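You operate a simulated robot arm through the tools that you are given. There is no shell and no other tool. Be economical: measure what you need, move in short steps, check, and stop when the job is done.

Carry out the task below with a simulated robot arm. There is one attempt and no reset: what you move stays moved.

TASK
Put the strainer and the green pod in the ash pan.
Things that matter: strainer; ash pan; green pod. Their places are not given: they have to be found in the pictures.

It is judged by the outcome, as a careful person would: the job done as asked, and still so three seconds after it is handed in. It fails if anything else is knocked over, pushed out of place, dropped, spilled or broken.

THE ROBOT
A 6-joint arm with a two-finger parallel gripper, fixed in place. Base frame: the origin is at the foot of the arm, x ahead of it, y to its left, z up; the work surface is at about z = 0.75. Lengths are in m, angles in degrees, forces in N, time in s.
With the tool pointing down near the work surface it reaches from about 0.18 to 0.64 m from the base axis. Its first joint turns from -66.0 to 66.0 degrees. Payload 2.7 kg.
Tool frame: the origin (TCP) lies between the finger pads and is the grasp point; the fingertips stand 0.023 m ahead of it; z points along the fingers, y is the line along which they close. The gripper opens to 0.094 m. The fingers are 0.038 m wide and 0.01 m thick; the gripper's body (0.054 by 0.096 m) begins 0.039 m behind the TCP.
Orientation is told as [roll, pitch, yaw] about the base's x, y, z axes, in that order, counted from this pose: with the fingers straight down and closing along the base's y, the tool's x points along the base's -x, its y along +y and its z along -z.

THE INTERFACE
- The arm moves only by the tool servo_tool. Its argument "deltas" is a list of rows, each a list of 2 entries, a list of its own where there are three numbers: the shift along the base's x, y, z in mm, then the turn, a rotation vector about the base's x, y, z in degrees. In form: [[[tx, ty, tz], [ax, ay, az]], ...]. A call has 1 to 12 rows; each row shifts and turns the commanded pose from where the row before left it. "grip" is the opening in per cent of the stroke, from 0 (shut) to 100 (fully open), set as the call begins (left out, the last holds). A row lasts 0.2 s, in which the tool goes at most 0.05 m and 8.6 degrees; a call with a longer step from one row to the next is refused whole, and so is a gripper value outside its range. A pose out of reach is approached as far as the arm can. The call stops where the force on the tool passes 40 N (or 10 N more than at its start, if that is more) or the arm is blocked; 0.2 s more then pass. The fingers move at their own pace (about 0.045 m/s each) and stop on an object; they squeeze with about 40 N. The grip force told is the motor's: it shows also when the fingers shut on nothing. Time passes only in rows, and 0.2 s behind the last, so rows that do not move let the fingers close. It gives the time, the measured TCP pose, the force on the tool (base axes), the opening and the grip force at its end, in the units of the frame above (readings bear some noise).
- Cameras (640 x 400 px; columns grow to the right, rows downward): "scene" is fixed at [0.0895, -0.4427, 1.4124]; the picture's right is [0.69, -0.72, 0.00], its down [-0.37, -0.35, -0.86] and it looks along [0.62, 0.59, -0.51] (base axes); focal length 340 px, centre (320, 200). "wrist" rides on the gripper at [-0.039, 0, -0.044] in the tool frame; the picture's right is [0.00, -1.00, 0.00], its down [0.97, 0.00, -0.24] and it looks along [0.24, 0.00, 0.97] (tool axes); focal length 218 px, centre (320, 200).
- snapshot(camera): a new picture of that camera. No time passes.
- locate(camera, pixels): for up to 12 pixels [column, row] of the newest picture of that camera ("zoom" is the newest enlarged one), the place [x, y, z] in the base frame of the surface seen there, good to about 0.002 m, but the place of the scene camera against the robot may be out by one fixed shift of up to 0.012 m in any direction. No time passes.
- enlarge(camera, box): a new picture of the part [left, top, right, bottom] of that camera's present view, enlarged. No time passes.
- finish_job(): hands the job in; it is judged then, once.

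Work in short steps. Measure before you move; look again where a grasp or a placing could have gone wrong, and mend it. You have 60 turns and 20 pictures in all, those below and enlarged ones among them. Open the gripper and draw the arm clear of the work before you hand the job in, unless the task says otherwise; then end with one line.

The tools are called after "Request:" as name(argument=value, ...) on one line, values as JSON. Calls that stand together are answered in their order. servo_tool: Moves the arm, as the interface text tells. Its arguments: {"type":"object","properties":{"deltas":{"type":"array"},"grip":{"type":"number"}},"required":["deltas"]} The other tools are called the same way: snapshot (camera) takes a picture; locate (camera, pixels) gives the place of the surface under pixels of a picture; enlarge (camera, box) takes an enlarged picture of a part of a camera's view; finish_job () hands the job in.

At the start:

```text
time_s: 0.0
tcp_pos: [0.4085, -0.0243, 1.0905]
tcp_rot: [0.0, 0.1, 0.0]
force: [0.2, 0.4, -0.1]
finger_gap: 0.0941
gripper_force: 0.0
```

scene: 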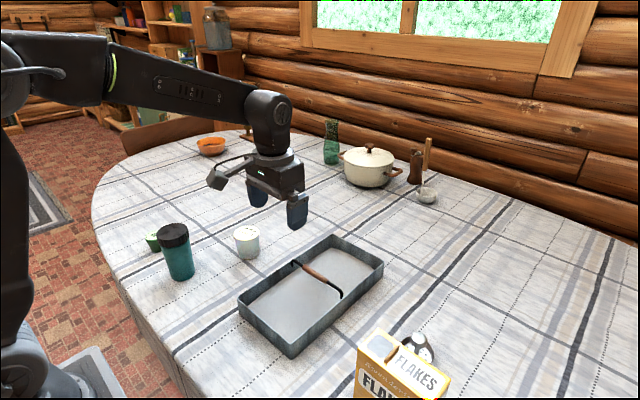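
wrist: 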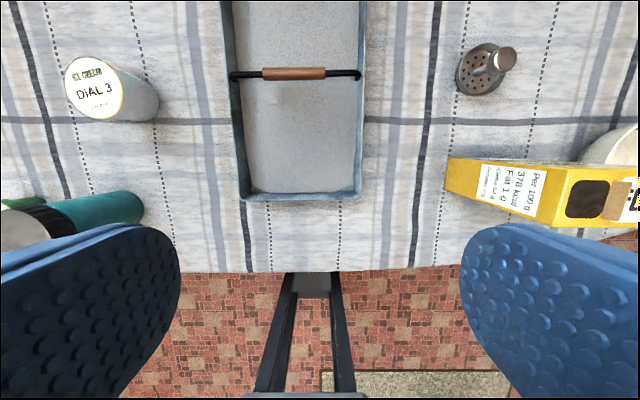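

The strainer (wrist 485,68) lies near the flakes box, and something green is behind the teal bottle (scene 152,242). I enlarge both areas and locate the main points.

Request:
enlarge(camera="scene", box=[130, 200, 290, 300])

Request:
locate(camera="wrist", pixels=[[503, 60], [475, 78], [470, 90], [458, 70], [485, 45], [237, 150], [362, 150], [300, 195], [294, 73], [300, 130], [20, 202], [570, 190]])

Request:
enlarge(camera="scene", box=[360, 310, 480, 385])

```text
4.00 times, centred on (210, 250) of scene
```

zoom: 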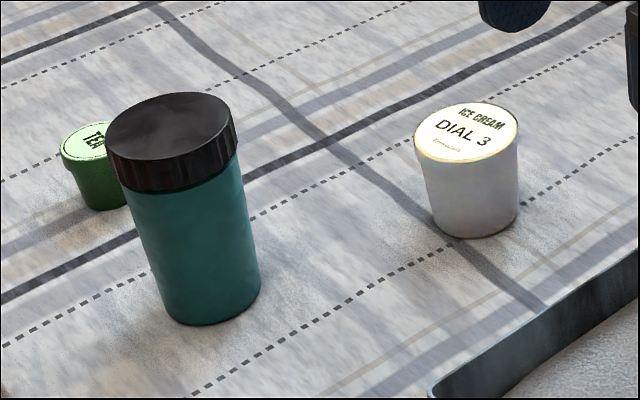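

```text
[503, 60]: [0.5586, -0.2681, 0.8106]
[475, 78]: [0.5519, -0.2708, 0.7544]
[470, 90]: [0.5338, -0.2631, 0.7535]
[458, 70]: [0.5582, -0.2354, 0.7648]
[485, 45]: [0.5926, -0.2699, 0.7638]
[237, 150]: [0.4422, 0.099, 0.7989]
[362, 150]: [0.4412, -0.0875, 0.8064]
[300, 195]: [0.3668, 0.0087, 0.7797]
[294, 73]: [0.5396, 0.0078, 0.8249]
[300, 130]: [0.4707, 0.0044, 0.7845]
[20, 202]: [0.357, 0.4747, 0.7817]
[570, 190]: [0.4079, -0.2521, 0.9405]
```

```text
5.33 times, centred on (420, 348) of scene
```

zoom: 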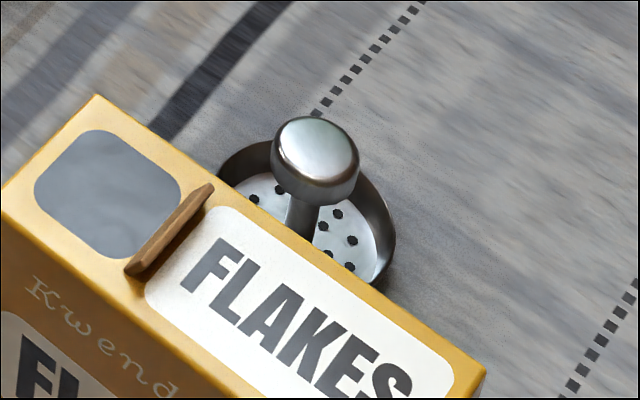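

Next I measure the flakes box, which stands close to the strainer, plus the pan and the pod.

Request:
locate(camera="wrist", pixels=[[450, 163], [449, 188], [560, 222], [632, 182], [575, 170], [634, 200], [494, 62], [510, 60], [502, 49], [502, 70], [230, 75], [361, 75]])

Request:
locate(camera="scene", pixels=[[240, 294], [290, 355], [382, 264], [331, 237], [152, 237], [150, 243], [246, 230], [173, 230], [378, 331], [449, 379], [419, 338], [300, 310]])

Request:
locate(camera="zoom", pixels=[[97, 97], [484, 366], [5, 188], [314, 145], [314, 120], [285, 145], [350, 150], [390, 240], [225, 165], [340, 215], [300, 215], [250, 240]])

```text
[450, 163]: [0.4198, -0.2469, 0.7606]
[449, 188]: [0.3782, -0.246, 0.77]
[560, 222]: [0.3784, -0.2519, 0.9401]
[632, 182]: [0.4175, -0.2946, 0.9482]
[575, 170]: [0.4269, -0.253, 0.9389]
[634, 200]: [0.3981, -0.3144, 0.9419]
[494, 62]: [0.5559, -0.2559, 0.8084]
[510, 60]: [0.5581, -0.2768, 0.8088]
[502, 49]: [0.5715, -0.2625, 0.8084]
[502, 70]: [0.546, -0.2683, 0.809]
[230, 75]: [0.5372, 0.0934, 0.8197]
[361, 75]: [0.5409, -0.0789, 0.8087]
```

```text
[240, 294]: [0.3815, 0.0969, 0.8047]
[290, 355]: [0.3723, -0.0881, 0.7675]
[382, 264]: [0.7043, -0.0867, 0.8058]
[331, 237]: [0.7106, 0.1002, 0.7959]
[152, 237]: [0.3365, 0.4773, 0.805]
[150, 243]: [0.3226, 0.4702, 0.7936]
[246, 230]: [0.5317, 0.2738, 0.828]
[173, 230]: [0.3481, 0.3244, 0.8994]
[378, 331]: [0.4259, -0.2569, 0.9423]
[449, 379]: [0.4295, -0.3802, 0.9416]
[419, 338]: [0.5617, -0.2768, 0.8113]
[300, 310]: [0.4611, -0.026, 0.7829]
```

```text
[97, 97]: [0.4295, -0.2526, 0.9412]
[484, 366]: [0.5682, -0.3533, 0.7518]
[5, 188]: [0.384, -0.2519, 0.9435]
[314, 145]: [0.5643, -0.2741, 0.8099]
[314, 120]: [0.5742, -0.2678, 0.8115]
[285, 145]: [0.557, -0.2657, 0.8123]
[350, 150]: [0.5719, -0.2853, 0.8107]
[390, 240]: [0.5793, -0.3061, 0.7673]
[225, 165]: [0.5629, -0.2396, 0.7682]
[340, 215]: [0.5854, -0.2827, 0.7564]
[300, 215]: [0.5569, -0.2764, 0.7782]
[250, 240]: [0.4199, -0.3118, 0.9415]
```

I check the arm's shape above the gripper, since the forearm will pass near the box.

Request:
locate(camera="scene", pixels=[[268, 95], [268, 125], [255, 150], [235, 105], [225, 120], [150, 100], [110, 60], [110, 100], [285, 170], [215, 180], [270, 160], [180, 115]])

```text
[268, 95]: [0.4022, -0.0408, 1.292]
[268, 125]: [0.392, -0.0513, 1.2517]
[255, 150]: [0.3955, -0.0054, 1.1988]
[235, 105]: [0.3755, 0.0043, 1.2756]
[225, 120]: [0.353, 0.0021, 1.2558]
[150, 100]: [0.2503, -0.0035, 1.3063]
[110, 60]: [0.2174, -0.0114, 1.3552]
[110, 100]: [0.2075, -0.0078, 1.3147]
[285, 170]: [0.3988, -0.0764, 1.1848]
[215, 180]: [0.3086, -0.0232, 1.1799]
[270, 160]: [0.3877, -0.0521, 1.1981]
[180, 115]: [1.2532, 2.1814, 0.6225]
```

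A bracket seems to stick out from the gripper towards the base at about (0.31,-0.02,1.18), so I look closer.

Request:
enlarge(camera="scene", box=[190, 130, 330, 240])

```text
3.64 times, centred on (260, 185) of scene
```

zoom: 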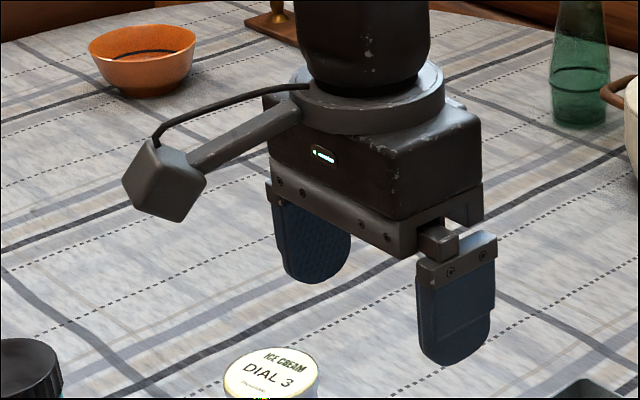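

The bracket (a side-mounted block about 0.11 m out) would meet the flakes box at yaw 0. I turn the tool -80° on the way to above the strainer, so the bracket points to +y, over open table.

Request:
servo_tool(deltas=[[[15, -24.3, -9], [0, 0, -8]], [[15, -24.3, -9], [0, 0, -8]], [[15, -24.3, -9], [0, 0, -8]], [[15, -24.3, -9], [0, 0, -8]], [[15, -24.3, -9], [0, 0, -8]], [[15, -24.3, -9], [0, 0, -8]], [[15, -24.3, -9], [0, 0, -8]], [[15, -24.3, -9], [0, 0, -8]], [[15, -24.3, -9], [0, 0, -8]], [[15, -24.3, -9], [0, 0, -8]], [[0, 0, 0], [0, 0, 0]]], grip=60)

Request:
snapshot(camera="wrist")

Request:
snapshot(camera="scene")

```text
time_s: 2.4
tcp_pos: [0.5592, -0.2651, 1.0014]
tcp_rot: [-0.1, 0.0, -80.2]
force: [-0.1, 0.6, 0.9]
finger_gap: 0.0566
gripper_force: 0.1
```

```text
14 pictures are left
```

wrist: 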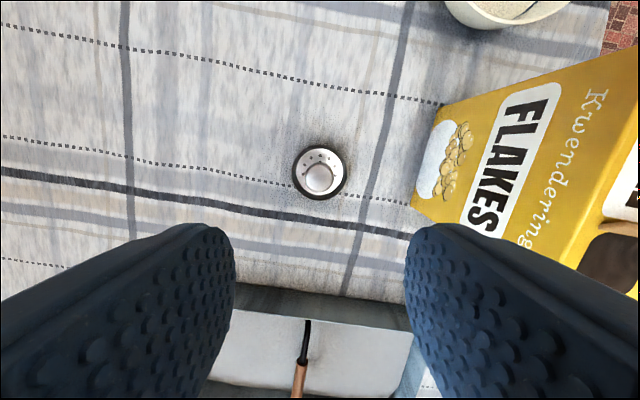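

```text
13 pictures are left
```

scene: 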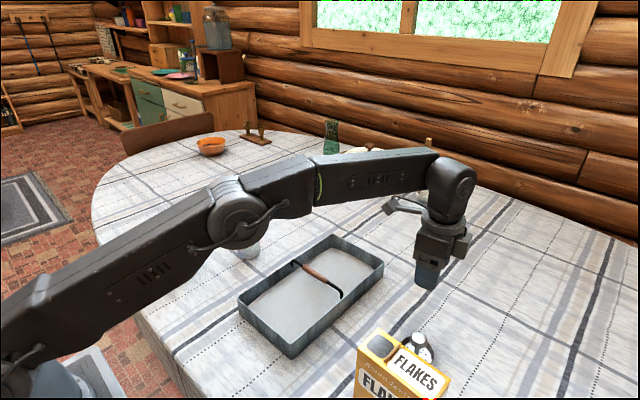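

The knob is at wrist (319,177). I locate it and its surroundings.

Request:
locate(camera="wrist", pixels=[[320, 177], [310, 177], [330, 177], [320, 190], [296, 172], [347, 172], [320, 147], [420, 214], [440, 120], [500, 150], [350, 370], [240, 370]])

Request:
locate(camera="scene", pixels=[[416, 341], [430, 280], [440, 240], [400, 205], [455, 200], [300, 310], [340, 265], [310, 277]])

```text
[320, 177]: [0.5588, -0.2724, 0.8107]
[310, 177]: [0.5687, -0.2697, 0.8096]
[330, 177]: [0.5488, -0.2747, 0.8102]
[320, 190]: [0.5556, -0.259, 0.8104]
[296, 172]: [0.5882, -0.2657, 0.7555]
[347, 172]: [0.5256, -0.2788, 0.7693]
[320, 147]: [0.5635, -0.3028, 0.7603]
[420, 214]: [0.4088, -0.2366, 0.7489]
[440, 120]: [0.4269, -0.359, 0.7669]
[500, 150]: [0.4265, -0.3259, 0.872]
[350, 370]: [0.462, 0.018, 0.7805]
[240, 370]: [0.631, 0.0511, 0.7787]
```

```text
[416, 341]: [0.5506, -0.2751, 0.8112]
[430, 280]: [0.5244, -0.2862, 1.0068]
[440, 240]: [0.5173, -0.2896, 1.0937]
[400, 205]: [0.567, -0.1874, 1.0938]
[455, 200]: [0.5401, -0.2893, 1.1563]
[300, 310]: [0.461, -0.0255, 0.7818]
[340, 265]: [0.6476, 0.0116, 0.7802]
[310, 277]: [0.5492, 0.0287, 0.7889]
```

Knob centre ≈ (0.558,-0.270), top 0.810. I descend to TCP z≈0.802, fingertips at 0.779 above the bowl rim (0.768), with the opening reduced.

Request:
servo_tool(deltas=[[[-1, -5, -25], [0, 0, 0]], [[0, 0, -25], [0, 0, 0]], [[0, 0, -25], [0, 0, 0]], [[0, 0, -25], [0, 0, 0]], [[0, 0, -25], [0, 0, 0]], [[0, 0, -25], [0, 0, 0]], [[0, 0, -20], [0, 0, 0]], [[0, 0, -15], [0, 0, 0]], [[0, 0, -14], [0, 0, 0]], [[0, 0, 0], [0, 0, 0]]], grip=45)

Request:
snapshot(camera="wrist")

```text
time_s: 4.6
tcp_pos: [0.5579, -0.2705, 0.8031]
tcp_rot: [0.0, 0.0, -79.9]
force: [0.0, -0.7, -0.6]
finger_gap: 0.0421
gripper_force: 0.0
```

```text
12 pictures are left
```

wrist: 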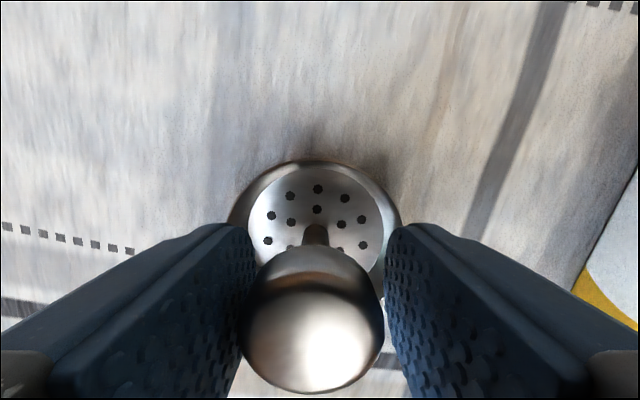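

The knob lies between the pads, so I close and then lift a little.

Request:
servo_tool(deltas=[[[0, 0, 0], [0, 0, 0]], [[0, 0, 0], [0, 0, 0]], [[0, 0, 0], [0, 0, 0]], [[0, 0, 0], [0, 0, 0]]], grip=0)

Request:
servo_tool(deltas=[[[0, 0, 10], [0, 0, 0]], [[0, 0, 20], [0, 0, 0]], [[0, 0, 30], [0, 0, 0]], [[0, 0, 30], [0, 0, 0]], [[0, 0, 30], [0, 0, 0]], [[0, 0, 0], [0, 0, 0]]])

Request:
snapshot(camera="wrist")

```text
time_s: 5.6
tcp_pos: [0.5576, -0.2712, 0.8035]
tcp_rot: [0.0, 0.0, -80.0]
force: [-0.3, -0.8, 0.3]
finger_gap: 0.0307
gripper_force: 40.0
```

```text
time_s: 7.0
tcp_pos: [0.5584, -0.2715, 0.9235]
tcp_rot: [0.0, 0.0, -80.0]
force: [-0.5, 0.6, 0.1]
finger_gap: 0.0
gripper_force: 40.4
```

```text
11 pictures are left
```

wrist: 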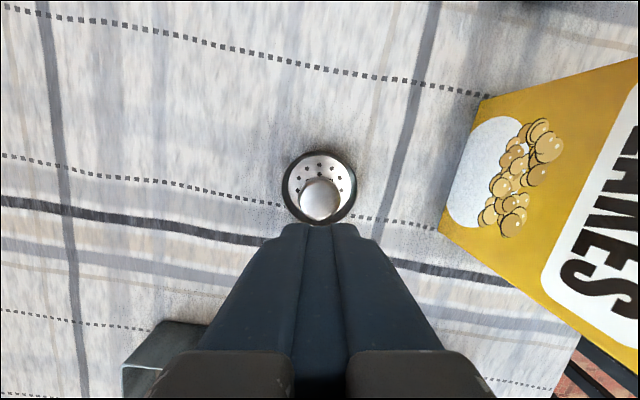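

The knob slipped out and the strainer still stands upright. I locate it again to regrip lower.

Request:
locate(camera="wrist", pixels=[[320, 197], [302, 197], [338, 197], [320, 180], [320, 216], [285, 190], [354, 190], [320, 154], [300, 215], [337, 212]])

Request:
enlarge(camera="scene", box=[380, 310, 460, 360])

```text
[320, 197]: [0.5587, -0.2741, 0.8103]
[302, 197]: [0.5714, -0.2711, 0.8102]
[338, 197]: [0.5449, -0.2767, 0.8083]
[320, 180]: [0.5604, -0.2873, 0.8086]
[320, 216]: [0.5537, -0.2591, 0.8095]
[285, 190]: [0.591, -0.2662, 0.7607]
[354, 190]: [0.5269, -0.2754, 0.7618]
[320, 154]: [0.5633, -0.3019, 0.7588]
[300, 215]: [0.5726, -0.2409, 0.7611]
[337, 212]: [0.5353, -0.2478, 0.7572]
```

```text
8.00 times, centred on (420, 335) of scene
```

zoom: 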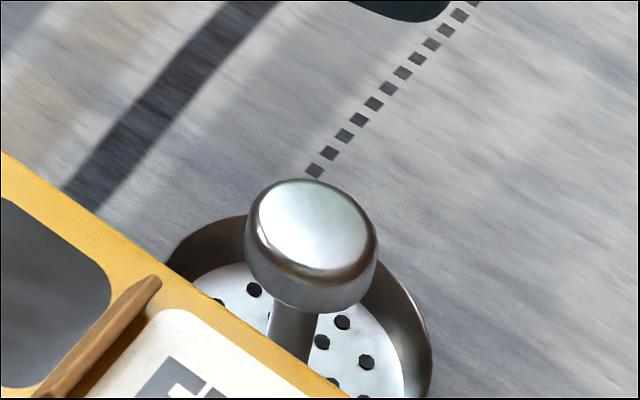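

The strainer is at (0.558,-0.273) with the widest part of the knob near 0.80. I open, descend to TCP z≈0.794, close, and lift slowly.

Request:
servo_tool(deltas=[[[0, -1.5, 0], [0, 0, 0]], [[0, 0, 0], [0, 0, 0]], [[0, 0, 0], [0, 0, 0]], [[0, 0, -25], [0, 0, 0]], [[0, 0, -25], [0, 0, 0]], [[0, 0, -25], [0, 0, 0]], [[0, 0, -20], [0, 0, 0]], [[0, 0, -15], [0, 0, 0]], [[0, 0, -10], [0, 0, 0]], [[0, 0, -10], [0, 0, 0]], [[0, 0, 0], [0, 0, 0]]], grip=46)

Request:
servo_tool(deltas=[[[0, 0, 0], [0, 0, 0]], [[0, 0, 0], [0, 0, 0]], [[0, 0, 0], [0, 0, 0]], [[0, 0, 0], [0, 0, 0]]], grip=0)

Request:
servo_tool(deltas=[[[0, 0, 2], [0, 0, 0]], [[0, 0, 2], [0, 0, 0]], [[0, 0, 3], [0, 0, 0]], [[0, 0, 3], [0, 0, 0]], [[0, 0, 0], [0, 0, 0]]])

```text
time_s: 9.4
tcp_pos: [0.5586, -0.2737, 0.7911]
tcp_rot: [-0.1, 0.0, -80.1]
force: [-0.1, -0.8, -0.1]
finger_gap: 0.0432
gripper_force: 0.0
```

```text
time_s: 10.4
tcp_pos: [0.5574, -0.2727, 0.7922]
tcp_rot: [0.0, -0.1, -80.0]
force: [-0.3, -0.7, 0.0]
finger_gap: 0.0301
gripper_force: 40.0
```

```text
time_s: 11.6
tcp_pos: [0.559, -0.2737, 0.8014]
tcp_rot: [0.0, 0.0, -79.9]
force: [-0.9, -0.3, -0.5]
finger_gap: 0.0307
gripper_force: 39.5
```

The gap holds at 0.0307. I lift a few more millimetres and check with a picture.

Request:
servo_tool(deltas=[[[0, 0, 3], [0, 0, 0]], [[0, 0, 3], [0, 0, 0]], [[0, 0, 3], [0, 0, 0]], [[0, 0, 3], [0, 0, 0]], [[0, 0, 0], [0, 0, 0]]])

Request:
snapshot(camera="wrist")

```text
time_s: 12.8
tcp_pos: [0.5575, -0.2728, 0.8143]
tcp_rot: [0.0, 0.0, -80.0]
force: [0.2, -0.4, 0.2]
finger_gap: 0.0305
gripper_force: 39.9
```

```text
9 pictures are left
```

wrist: 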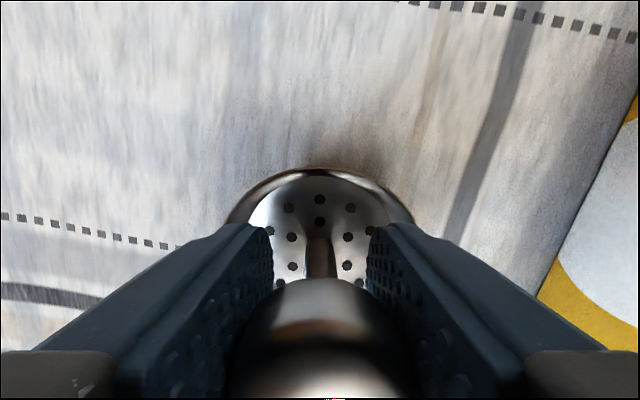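

Request:
locate(camera="wrist", pixels=[[318, 370], [318, 395], [320, 170], [320, 210], [318, 330]])

```text
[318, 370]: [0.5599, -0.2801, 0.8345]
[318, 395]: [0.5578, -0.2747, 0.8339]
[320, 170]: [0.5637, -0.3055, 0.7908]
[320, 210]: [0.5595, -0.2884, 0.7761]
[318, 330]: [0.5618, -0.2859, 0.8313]
```

The strainer is lifted: knob top is at 0.834 and its base about 0.037 below the TCP. I raise it gently to z≈0.90 and carry it towards the near half of the pan.

Request:
servo_tool(deltas=[[[0, 0, 6], [0, 0, 0]], [[0, 0, 10], [0, 0, 0]], [[0, 0, 14], [0, 0, 0]], [[0, 0, 16], [0, 0, 0]], [[0, 0, 16], [0, 0, 0]], [[0, 0, 14], [0, 0, 0]], [[0, 0, 8], [0, 0, 0]], [[0, 0, 0], [0, 0, 0]]])

Request:
servo_tool(deltas=[[[-3, 8, 0], [0, 0, 0]], [[-7, 16, 0], [0, 0, 0]], [[-10, 24, 0], [0, 0, 0]], [[-11, 26, 0], [0, 0, 0]], [[-11, 26, 0], [0, 0, 0]], [[-11, 26, 0], [0, 0, 0]], [[-11, 26, 0], [0, 0, 0]], [[-11, 26, 0], [0, 0, 0]], [[-11, 26, 0], [0, 0, 0]], [[-10, 22, 0], [0, 0, 0]], [[-6, 14, 0], [0, 0, 0]], [[0, 3, 0], [0, 0, 0]]])

Request:
snapshot(camera="scene")

```text
time_s: 14.6
tcp_pos: [0.5589, -0.2724, 0.8986]
tcp_rot: [0.0, 0.0, -80.0]
force: [0.0, 0.5, -0.2]
finger_gap: 0.0303
gripper_force: 40.3
```

```text
time_s: 17.2
tcp_pos: [0.4568, -0.0302, 0.8977]
tcp_rot: [0.0, 0.0, -80.0]
force: [0.3, 0.3, 0.0]
finger_gap: 0.0303
gripper_force: 39.7
```

```text
8 pictures are left
```

scene: 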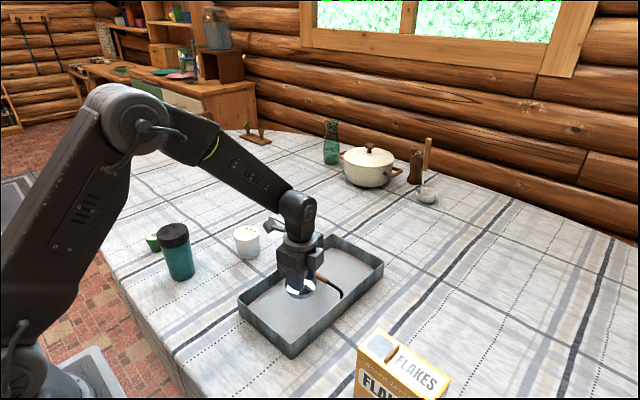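

The strainer is held over the near half of the pan. I lower it onto the floor (0.781, so TCP about 0.819).

Request:
servo_tool(deltas=[[[0, 0, -10], [0, 0, 0]], [[0, 0, -15], [0, 0, 0]], [[0, 0, -18], [0, 0, 0]], [[0, 0, -15], [0, 0, 0]], [[0, 0, -10], [0, 0, 0]], [[0, 0, -5], [0, 0, 0]], [[0, 0, -3], [0, 0, 0]], [[0, 0, -2], [0, 0, 0]], [[0, 0, 0], [0, 0, 0]]])

Request:
snapshot(camera="wrist")

Request:
locate(camera="wrist", pixels=[[318, 370], [318, 390], [320, 175], [320, 210], [320, 140], [220, 150], [420, 150]])

```text
time_s: 19.2
tcp_pos: [0.4559, -0.0301, 0.8185]
tcp_rot: [0.0, 0.0, -79.9]
force: [-0.5, -1.1, -0.6]
finger_gap: 0.0305
gripper_force: 39.8
```

```text
7 pictures are left
```

wrist: 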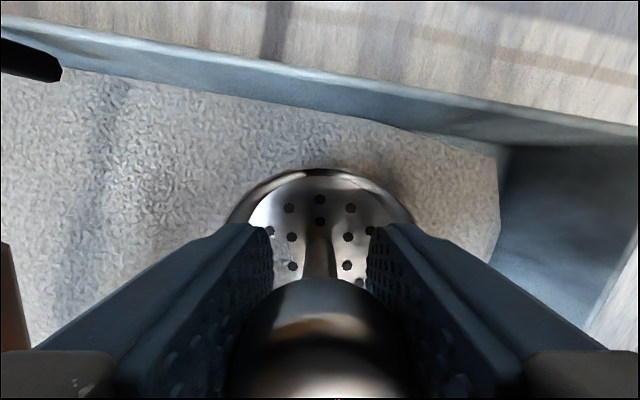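

```text
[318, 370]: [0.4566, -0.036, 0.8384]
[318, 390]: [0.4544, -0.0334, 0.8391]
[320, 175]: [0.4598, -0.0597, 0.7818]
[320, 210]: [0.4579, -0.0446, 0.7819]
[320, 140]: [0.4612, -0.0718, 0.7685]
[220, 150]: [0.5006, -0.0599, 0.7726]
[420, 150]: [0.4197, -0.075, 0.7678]
```

The pan floor here reads about 0.769–0.773, so there is still some distance below the strainer. I lower in 2 mm steps and watch the force.

Request:
servo_tool(deltas=[[[0, 0, -2], [0, 0, 0]], [[0, 0, -2], [0, 0, 0]], [[0, 0, -1], [0, 0, 0]]])

Request:
servo_tool(deltas=[[[0, 0, -1], [0, 0, 0]], [[0, 0, -1], [0, 0, 0]]])

Request:
servo_tool(deltas=[[[0, 0, -1], [0, 0, 0]], [[0, 0, -1], [0, 0, 0]]])

```text
time_s: 20.0
tcp_pos: [0.4564, -0.0305, 0.8147]
tcp_rot: [0.0, 0.1, -80.0]
force: [0.3, 0.8, 0.4]
finger_gap: 0.0307
gripper_force: 39.8
```

```text
time_s: 20.6
tcp_pos: [0.4561, -0.029, 0.8123]
tcp_rot: [0.0, -0.1, -79.9]
force: [-0.1, 0.4, -0.9]
finger_gap: 0.0304
gripper_force: 40.2
```

```text
time_s: 21.2
tcp_pos: [0.4571, -0.0295, 0.8106]
tcp_rot: [0.1, 0.0, -80.0]
force: [0.4, 0.6, -1.3]
finger_gap: 0.0304
gripper_force: 39.6
```

Request:
servo_tool(deltas=[[[0, 0, -1], [0, 0, 0]], [[0, 0, -1], [0, 0, 0]]])

Request:
servo_tool(deltas=[[[0, 0, -1], [0, 0, 0]], [[0, 0, -1], [0, 0, 0]]])

Request:
locate(camera="wrist", pixels=[[320, 150], [240, 180], [400, 165], [150, 150], [60, 200], [460, 200], [480, 160]])

```text
time_s: 21.8
tcp_pos: [0.4571, -0.0305, 0.8089]
tcp_rot: [0.0, 0.0, -80.0]
force: [-0.3, 0.7, -0.8]
finger_gap: 0.0305
gripper_force: 40.1
```

```text
time_s: 22.4
tcp_pos: [0.457, -0.0305, 0.8058]
tcp_rot: [-0.1, 0.0, -80.0]
force: [0.6, 0.6, -0.2]
finger_gap: 0.0304
gripper_force: 39.9
```

```text
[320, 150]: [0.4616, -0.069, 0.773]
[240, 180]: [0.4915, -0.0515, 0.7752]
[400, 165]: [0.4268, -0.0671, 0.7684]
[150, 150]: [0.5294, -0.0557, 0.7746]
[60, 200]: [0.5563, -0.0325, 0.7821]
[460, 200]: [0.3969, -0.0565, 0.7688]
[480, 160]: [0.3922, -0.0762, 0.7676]
```

No contact yet. I continue down by small steps.

Request:
servo_tool(deltas=[[[0, 0, -1], [0, 0, 0]], [[0, 0, -1], [0, 0, 0]], [[0, 0, -1], [0, 0, 0]]])

Request:
servo_tool(deltas=[[[0, 0, -1], [0, 0, 0]], [[0, 0, -1], [0, 0, 0]]])

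Request:
snapshot(camera="wrist")

Request:
locate(camera="wrist", pixels=[[318, 370], [318, 390], [320, 175], [320, 210], [320, 150], [240, 180], [400, 165]])

```text
time_s: 23.2
tcp_pos: [0.4567, -0.0294, 0.8039]
tcp_rot: [-0.1, 0.0, -80.0]
force: [-0.4, 0.4, -0.6]
finger_gap: 0.0304
gripper_force: 39.9
```

```text
time_s: 23.8
tcp_pos: [0.4568, -0.0297, 0.8029]
tcp_rot: [-0.1, 0.0, -80.0]
force: [0.1, 0.3, -0.8]
finger_gap: 0.0304
gripper_force: 40.2
```

```text
6 pictures are left
```

wrist: 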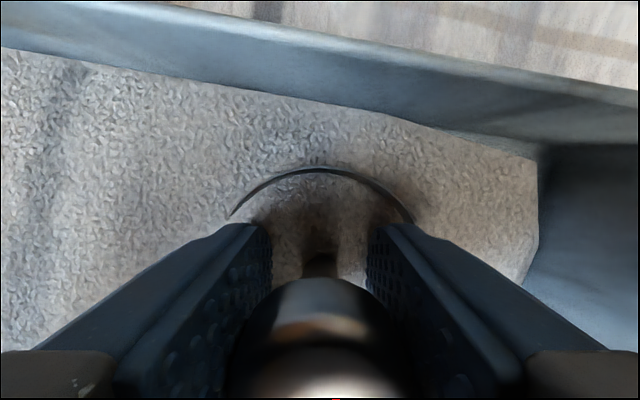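

```text
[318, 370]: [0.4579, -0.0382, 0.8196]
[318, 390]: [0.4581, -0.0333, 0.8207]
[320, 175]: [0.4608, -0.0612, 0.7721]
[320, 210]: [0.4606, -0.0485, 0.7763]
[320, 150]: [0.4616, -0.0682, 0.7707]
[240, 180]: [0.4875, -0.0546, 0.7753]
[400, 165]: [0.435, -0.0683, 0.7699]
```

The ash layer doesn't carry load, and the strainer's base is sinking into it. I go on down gently until the solid floor is felt.

Request:
servo_tool(deltas=[[[0, 0, -1], [0, 0, 0]], [[0, 0, -1], [0, 0, 0]], [[0, 0, -1], [0, 0, 0]]])

Request:
servo_tool(deltas=[[[0, 0, -1], [0, 0, 0]], [[0, 0, -1], [0, 0, 0]]])

Request:
servo_tool(deltas=[[[0, 0, -1], [0, 0, 0]], [[0, 0, -1], [0, 0, 0]]])

```text
time_s: 24.6
tcp_pos: [0.4559, -0.0299, 0.799]
tcp_rot: [0.1, 0.1, -79.9]
force: [0.1, 0.9, -0.7]
finger_gap: 0.0303
gripper_force: 39.8
```

```text
time_s: 25.2
tcp_pos: [0.4575, -0.0302, 0.7975]
tcp_rot: [0.0, 0.0, -80.1]
force: [-0.1, 0.5, -0.3]
finger_gap: 0.0302
gripper_force: 39.8
```

```text
time_s: 25.8
tcp_pos: [0.4568, -0.0299, 0.7966]
tcp_rot: [0.1, 0.0, -80.0]
force: [-0.2, 0.5, 1.3]
finger_gap: 0.0304
gripper_force: 40.4
```

Request:
servo_tool(deltas=[[[0, 0, -1], [0, 0, 0]], [[0, 0, -0.5], [0, 0, 0]]])

Request:
servo_tool(deltas=[[[0, 0, 0], [0, 0, 0]], [[0, 0, 0], [0, 0, 0]]], grip=48)

Request:
servo_tool(deltas=[[[0, 0, 5], [0, 0, 0]], [[0, 0, 15], [0, 0, 0]], [[0, 0, 25], [0, 0, 0]], [[0, 0, 30], [0, 0, 0]], [[0, 0, 35], [0, 0, 0]], [[0, 0, 35], [0, 0, 0]], [[0, 0, 35], [0, 0, 0]], [[0, 0, 20], [0, 0, 0]]])

Request:
snapshot(camera="wrist")

```text
time_s: 26.4
tcp_pos: [0.4583, -0.0303, 0.795]
tcp_rot: [0.1, 0.0, -80.0]
force: [-6.7, -1.4, 21.9]
finger_gap: 0.0304
gripper_force: 39.8
```

```text
time_s: 27.0
tcp_pos: [0.4584, -0.0288, 0.7951]
tcp_rot: [0.2, 0.0, -80.0]
force: [4.3, 1.4, 14.3]
finger_gap: 0.0431
gripper_force: 0.1
```

```text
time_s: 28.8
tcp_pos: [0.455, -0.029, 0.9957]
tcp_rot: [-0.2, 0.0, -80.0]
force: [-0.4, -0.4, -0.3]
finger_gap: 0.0451
gripper_force: 0.1
```

```text
5 pictures are left
```

wrist: 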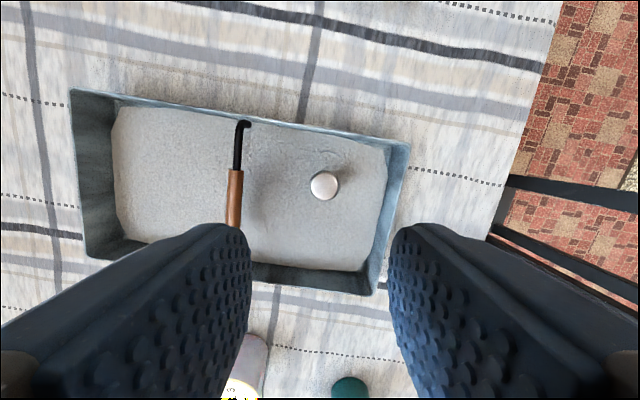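

The strainer stands upright in the pan, knob at wrist (324,185). Next I go high over to the pod at about (0.335,0.475), turning the tool back to yaw 0.

Request:
servo_tool(deltas=[[[-10, 42, 1], [0, 0, 6.67]], [[-10, 42, 1], [0, 0, 6.67]], [[-10, 42, 1], [0, 0, 6.67]], [[-10, 42, 1], [0, 0, 6.67]], [[-10, 42, 1], [0, 0, 6.67]], [[-10, 42, 1], [0, 0, 6.67]], [[-10, 42, 1], [0, 0, 6.67]], [[-10, 42, 1], [0, 0, 6.67]], [[-10, 42, 1], [0, 0, 6.67]], [[-10, 42, 1], [0, 0, 6.67]], [[-10, 42, 1], [0, 0, 6.67]], [[-10, 42, 1], [0, 0, 6.67]]], grip=90)

Request:
snapshot(camera="wrist")

```text
time_s: 31.4
tcp_pos: [0.3371, 0.4747, 1.003]
tcp_rot: [0.1, -0.1, 0.1]
force: [-0.3, 0.0, -0.4]
finger_gap: 0.0846
gripper_force: 0.0
```

```text
4 pictures are left
```

wrist: 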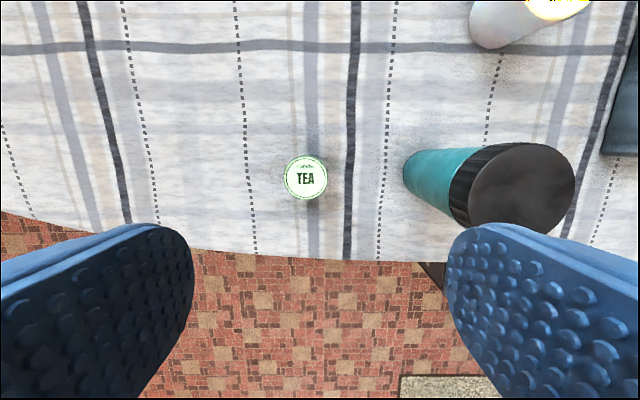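

Request:
locate(camera="wrist", pixels=[[305, 178], [286, 178], [326, 178], [305, 158], [305, 198], [470, 185], [515, 190], [410, 180]])

```text
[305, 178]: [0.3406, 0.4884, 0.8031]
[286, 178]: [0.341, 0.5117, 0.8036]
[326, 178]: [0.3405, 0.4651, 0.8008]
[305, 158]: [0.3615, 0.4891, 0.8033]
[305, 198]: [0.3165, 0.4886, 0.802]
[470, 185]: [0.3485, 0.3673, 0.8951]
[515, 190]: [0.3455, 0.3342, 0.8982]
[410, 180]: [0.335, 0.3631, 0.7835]
```

Pod centre is (0.340,0.4885), about 47 mm across, top 0.803; the bottle edge is 0.07 m clear of the finger. I descend to TCP z≈0.784, close, and lift a little.

Request:
servo_tool(deltas=[[[3, 13.5, 0], [0, 0, 0]], [[0, 0, -30], [0, 0, 0]], [[0, 0, -35], [0, 0, 0]], [[0, 0, -35], [0, 0, 0]], [[0, 0, -35], [0, 0, 0]], [[0, 0, -30], [0, 0, 0]], [[0, 0, -20], [0, 0, 0]], [[0, 0, -15], [0, 0, 0]], [[0, 0, -10], [0, 0, 0]], [[0, 0, -9], [0, 0, 0]], [[0, 0, 0], [0, 0, 0]]], grip=85)

Request:
servo_tool(deltas=[[[0, 0, 0], [0, 0, 0]], [[0, 0, 0], [0, 0, 0]], [[0, 0, 0], [0, 0, 0]], [[0, 0, 0], [0, 0, 0]], [[0, 0, 0], [0, 0, 0]]], grip=0)

Request:
servo_tool(deltas=[[[0, 0, 2], [0, 0, 0]], [[0, 0, 3], [0, 0, 0]], [[0, 0, 5], [0, 0, 0]], [[0, 0, 8], [0, 0, 0]], [[0, 0, 10], [0, 0, 0]], [[0, 0, 0], [0, 0, 0]]])

Request:
snapshot(camera="wrist")

```text
time_s: 33.8
tcp_pos: [0.3394, 0.4878, 0.7889]
tcp_rot: [0.0, -0.1, 0.1]
force: [-0.6, 0.2, -1.3]
finger_gap: 0.0798
gripper_force: 0.0
```

```text
time_s: 35.0
tcp_pos: [0.3389, 0.4884, 0.7863]
tcp_rot: [0.1, 0.0, 0.0]
force: [0.1, 0.1, 2.7]
finger_gap: 0.0489
gripper_force: 39.6
```

```text
time_s: 36.4
tcp_pos: [0.34, 0.4882, 0.8151]
tcp_rot: [0.0, 0.0, 0.0]
force: [-0.4, 0.2, -0.8]
finger_gap: 0.0487
gripper_force: 39.3
```

```text
3 pictures are left
```

wrist: 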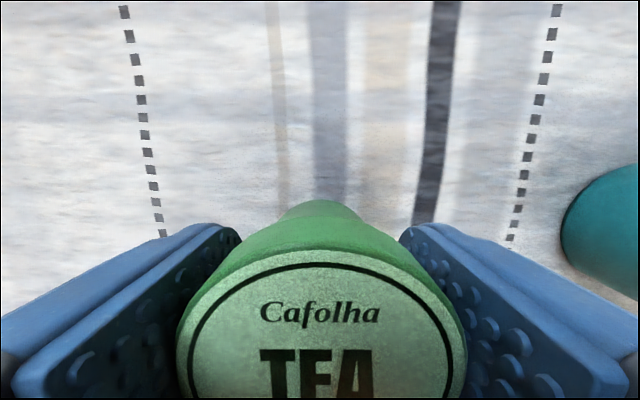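

The pod is held (gap 0.0487) and lifted. I raise it clear of the bottle and carry it to above the far half of the pan.

Request:
servo_tool(deltas=[[[0, 0, 10], [0, 0, 0]], [[0, 0, 20], [0, 0, 0]], [[0, 0, 25], [0, 0, 0]], [[0, 0, 25], [0, 0, 0]], [[0, 0, 25], [0, 0, 0]], [[0, 0, 25], [0, 0, 0]], [[0, 0, 20], [0, 0, 0]], [[0, 0, 10], [0, 0, 0]], [[0, 0, 0], [0, 0, 0]]])

Request:
servo_tool(deltas=[[[6, -10, 0], [0, 0, 0]], [[10, -18, 0], [0, 0, 0]], [[14, -25, 0], [0, 0, 0]], [[14, -25, 0], [0, 0, 0]], [[14, -25, 0], [0, 0, 0]], [[14, -25, 0], [0, 0, 0]], [[14, -25, 0], [0, 0, 0]], [[14, -25, 0], [0, 0, 0]], [[14, -25, 0], [0, 0, 0]], [[14, -25, 0], [0, 0, 0]], [[14, -25, 0], [0, 0, 0]], [[14, -25, 0], [0, 0, 0]]])

Request:
servo_tool(deltas=[[[14, -25, 0], [0, 0, 0]], [[14, -25, 0], [0, 0, 0]], [[14, -25, 0], [0, 0, 0]], [[14, -25, 0], [0, 0, 0]], [[14, -25, 0], [0, 0, 0]], [[14, -25, -10], [0, 0, 0]], [[14, -25, -20], [0, 0, 0]], [[10, -15, -25], [0, 0, 0]], [[6, 0, -25], [0, 0, 0]], [[0, 0, -10], [0, 0, 0]], [[0, 0, 0], [0, 0, 0]]])

Request:
snapshot(camera="wrist")

```text
time_s: 38.4
tcp_pos: [0.3382, 0.4878, 0.9727]
tcp_rot: [0.0, 0.0, 0.0]
force: [0.1, -0.2, 0.2]
finger_gap: 0.0487
gripper_force: 40.0
```

```text
time_s: 41.0
tcp_pos: [0.4937, 0.2105, 0.9763]
tcp_rot: [0.0, -0.1, 0.1]
force: [-0.2, -0.7, -0.8]
finger_gap: 0.0485
gripper_force: 40.2
```

```text
time_s: 43.4
tcp_pos: [0.6088, 0.0194, 0.8846]
tcp_rot: [0.1, -0.1, 0.0]
force: [-1.0, -0.1, 0.6]
finger_gap: 0.0488
gripper_force: 39.4
```

```text
2 pictures are left
```

wrist: 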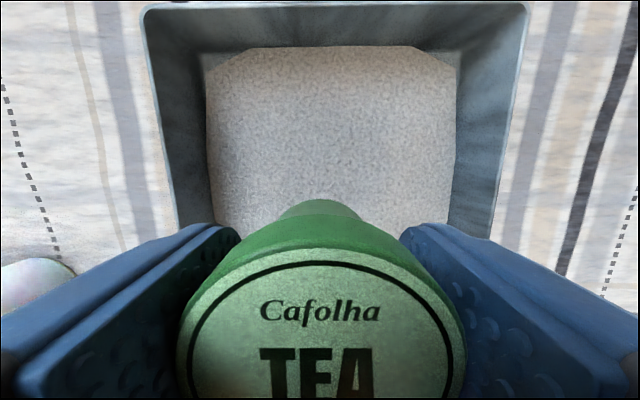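

The pod is over the far half. I lower it to about 0.80, then on in small steps to contact.

Request:
servo_tool(deltas=[[[4, 0, -12], [0, 0, 0]], [[0, 0, -18], [0, 0, 0]], [[0, 0, -18], [0, 0, 0]], [[0, 0, -15], [0, 0, 0]], [[0, 0, -10], [0, 0, 0]], [[0, 0, -6], [0, 0, 0]], [[0, 0, -4], [0, 0, 0]], [[0, 0, 0], [0, 0, 0]]])

Request:
servo_tool(deltas=[[[0, 0, -1.5], [0, 0, 0]], [[0, 0, -1.5], [0, 0, 0]]])

Request:
servo_tool(deltas=[[[0, 0, -1], [0, 0, 0]], [[0, 0, -1], [0, 0, 0]]])

```text
time_s: 45.2
tcp_pos: [0.6142, 0.0186, 0.8013]
tcp_rot: [0.0, 0.0, 0.1]
force: [0.2, 0.2, -0.1]
finger_gap: 0.0489
gripper_force: 39.4
```

```text
time_s: 45.8
tcp_pos: [0.614, 0.0211, 0.7989]
tcp_rot: [0.0, 0.1, 0.1]
force: [-1.0, 0.1, 0.3]
finger_gap: 0.049
gripper_force: 39.8
```

```text
time_s: 46.4
tcp_pos: [0.6133, 0.0198, 0.7967]
tcp_rot: [-0.1, 0.0, -0.1]
force: [-1.1, -0.2, -0.4]
finger_gap: 0.0487
gripper_force: 39.9
```

Request:
servo_tool(deltas=[[[0, 0, -1], [0, 0, 0]], [[0, 0, -1], [0, 0, 0]]])

Request:
servo_tool(deltas=[[[0, 0, -1], [0, 0, 0]], [[0, 0, -0.5], [0, 0, 0]]])

```text
time_s: 47.0
tcp_pos: [0.6131, 0.0191, 0.7943]
tcp_rot: [0.1, 0.0, -0.1]
force: [-0.3, -0.3, -0.2]
finger_gap: 0.0487
gripper_force: 40.2
```

```text
time_s: 47.6
tcp_pos: [0.613, 0.0199, 0.7923]
tcp_rot: [0.0, 0.0, 0.0]
force: [0.5, 0.3, -0.2]
finger_gap: 0.0487
gripper_force: 40.4
```

The base is within a millimetre or two of the floor. I lower one more millimetre, release, and withdraw straight up.

Request:
servo_tool(deltas=[[[0, 0, -1], [0, 0, 0]]])

Request:
servo_tool(deltas=[[[0, 0, 0], [0, 0, 0]], [[0, 0, 0], [0, 0, 0]], [[0, 0, 0], [0, 0, 0]]], grip=72)

Request:
servo_tool(deltas=[[[0, 0, 5], [0, 0, 0]], [[0, 0, 15], [0, 0, 0]], [[0, 0, 25], [0, 0, 0]], [[0, 0, 35], [0, 0, 0]], [[0, 0, 40], [0, 0, 0]], [[0, 0, 40], [0, 0, 0]], [[-20, 0, 40], [0, 0, 0]], [[-30, 0, 30], [0, 0, 0]], [[-40, 0, 20], [0, 0, 0]], [[-40, 0, 10], [0, 0, 0]], [[-40, 0, 10], [0, 0, 0]], [[-30, 0, 10], [0, 0, 0]]])

Request:
snapshot(camera="scene")

```text
time_s: 48.0
tcp_pos: [0.6135, 0.0198, 0.792]
tcp_rot: [0.0, -0.1, -0.1]
force: [0.1, 0.0, -0.6]
finger_gap: 0.0488
gripper_force: 40.2
```

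```text
time_s: 48.8
tcp_pos: [0.6129, 0.0201, 0.7924]
tcp_rot: [0.0, 0.1, 0.0]
force: [0.5, 0.4, 0.6]
finger_gap: 0.0679
gripper_force: 0.1
```

```text
time_s: 51.4
tcp_pos: [0.4138, 0.02, 1.0726]
tcp_rot: [0.0, 0.1, 0.0]
force: [0.3, -0.7, 0.0]
finger_gap: 0.0677
gripper_force: 0.1
```

```text
1 pictures are left
```

scene: 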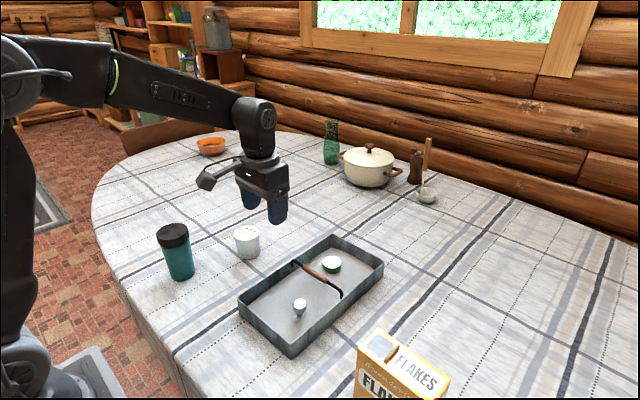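

Both the strainer (300,306) and the pod (331,264) stand upright in the pan. Everything else is where it was, and the arm is clear with the gripper open.

Request:
finish_job()

```text
The job is handed in.
```

The strainer and the green pod are both standing upright in the ash pan, and nothing else on the table was moved.
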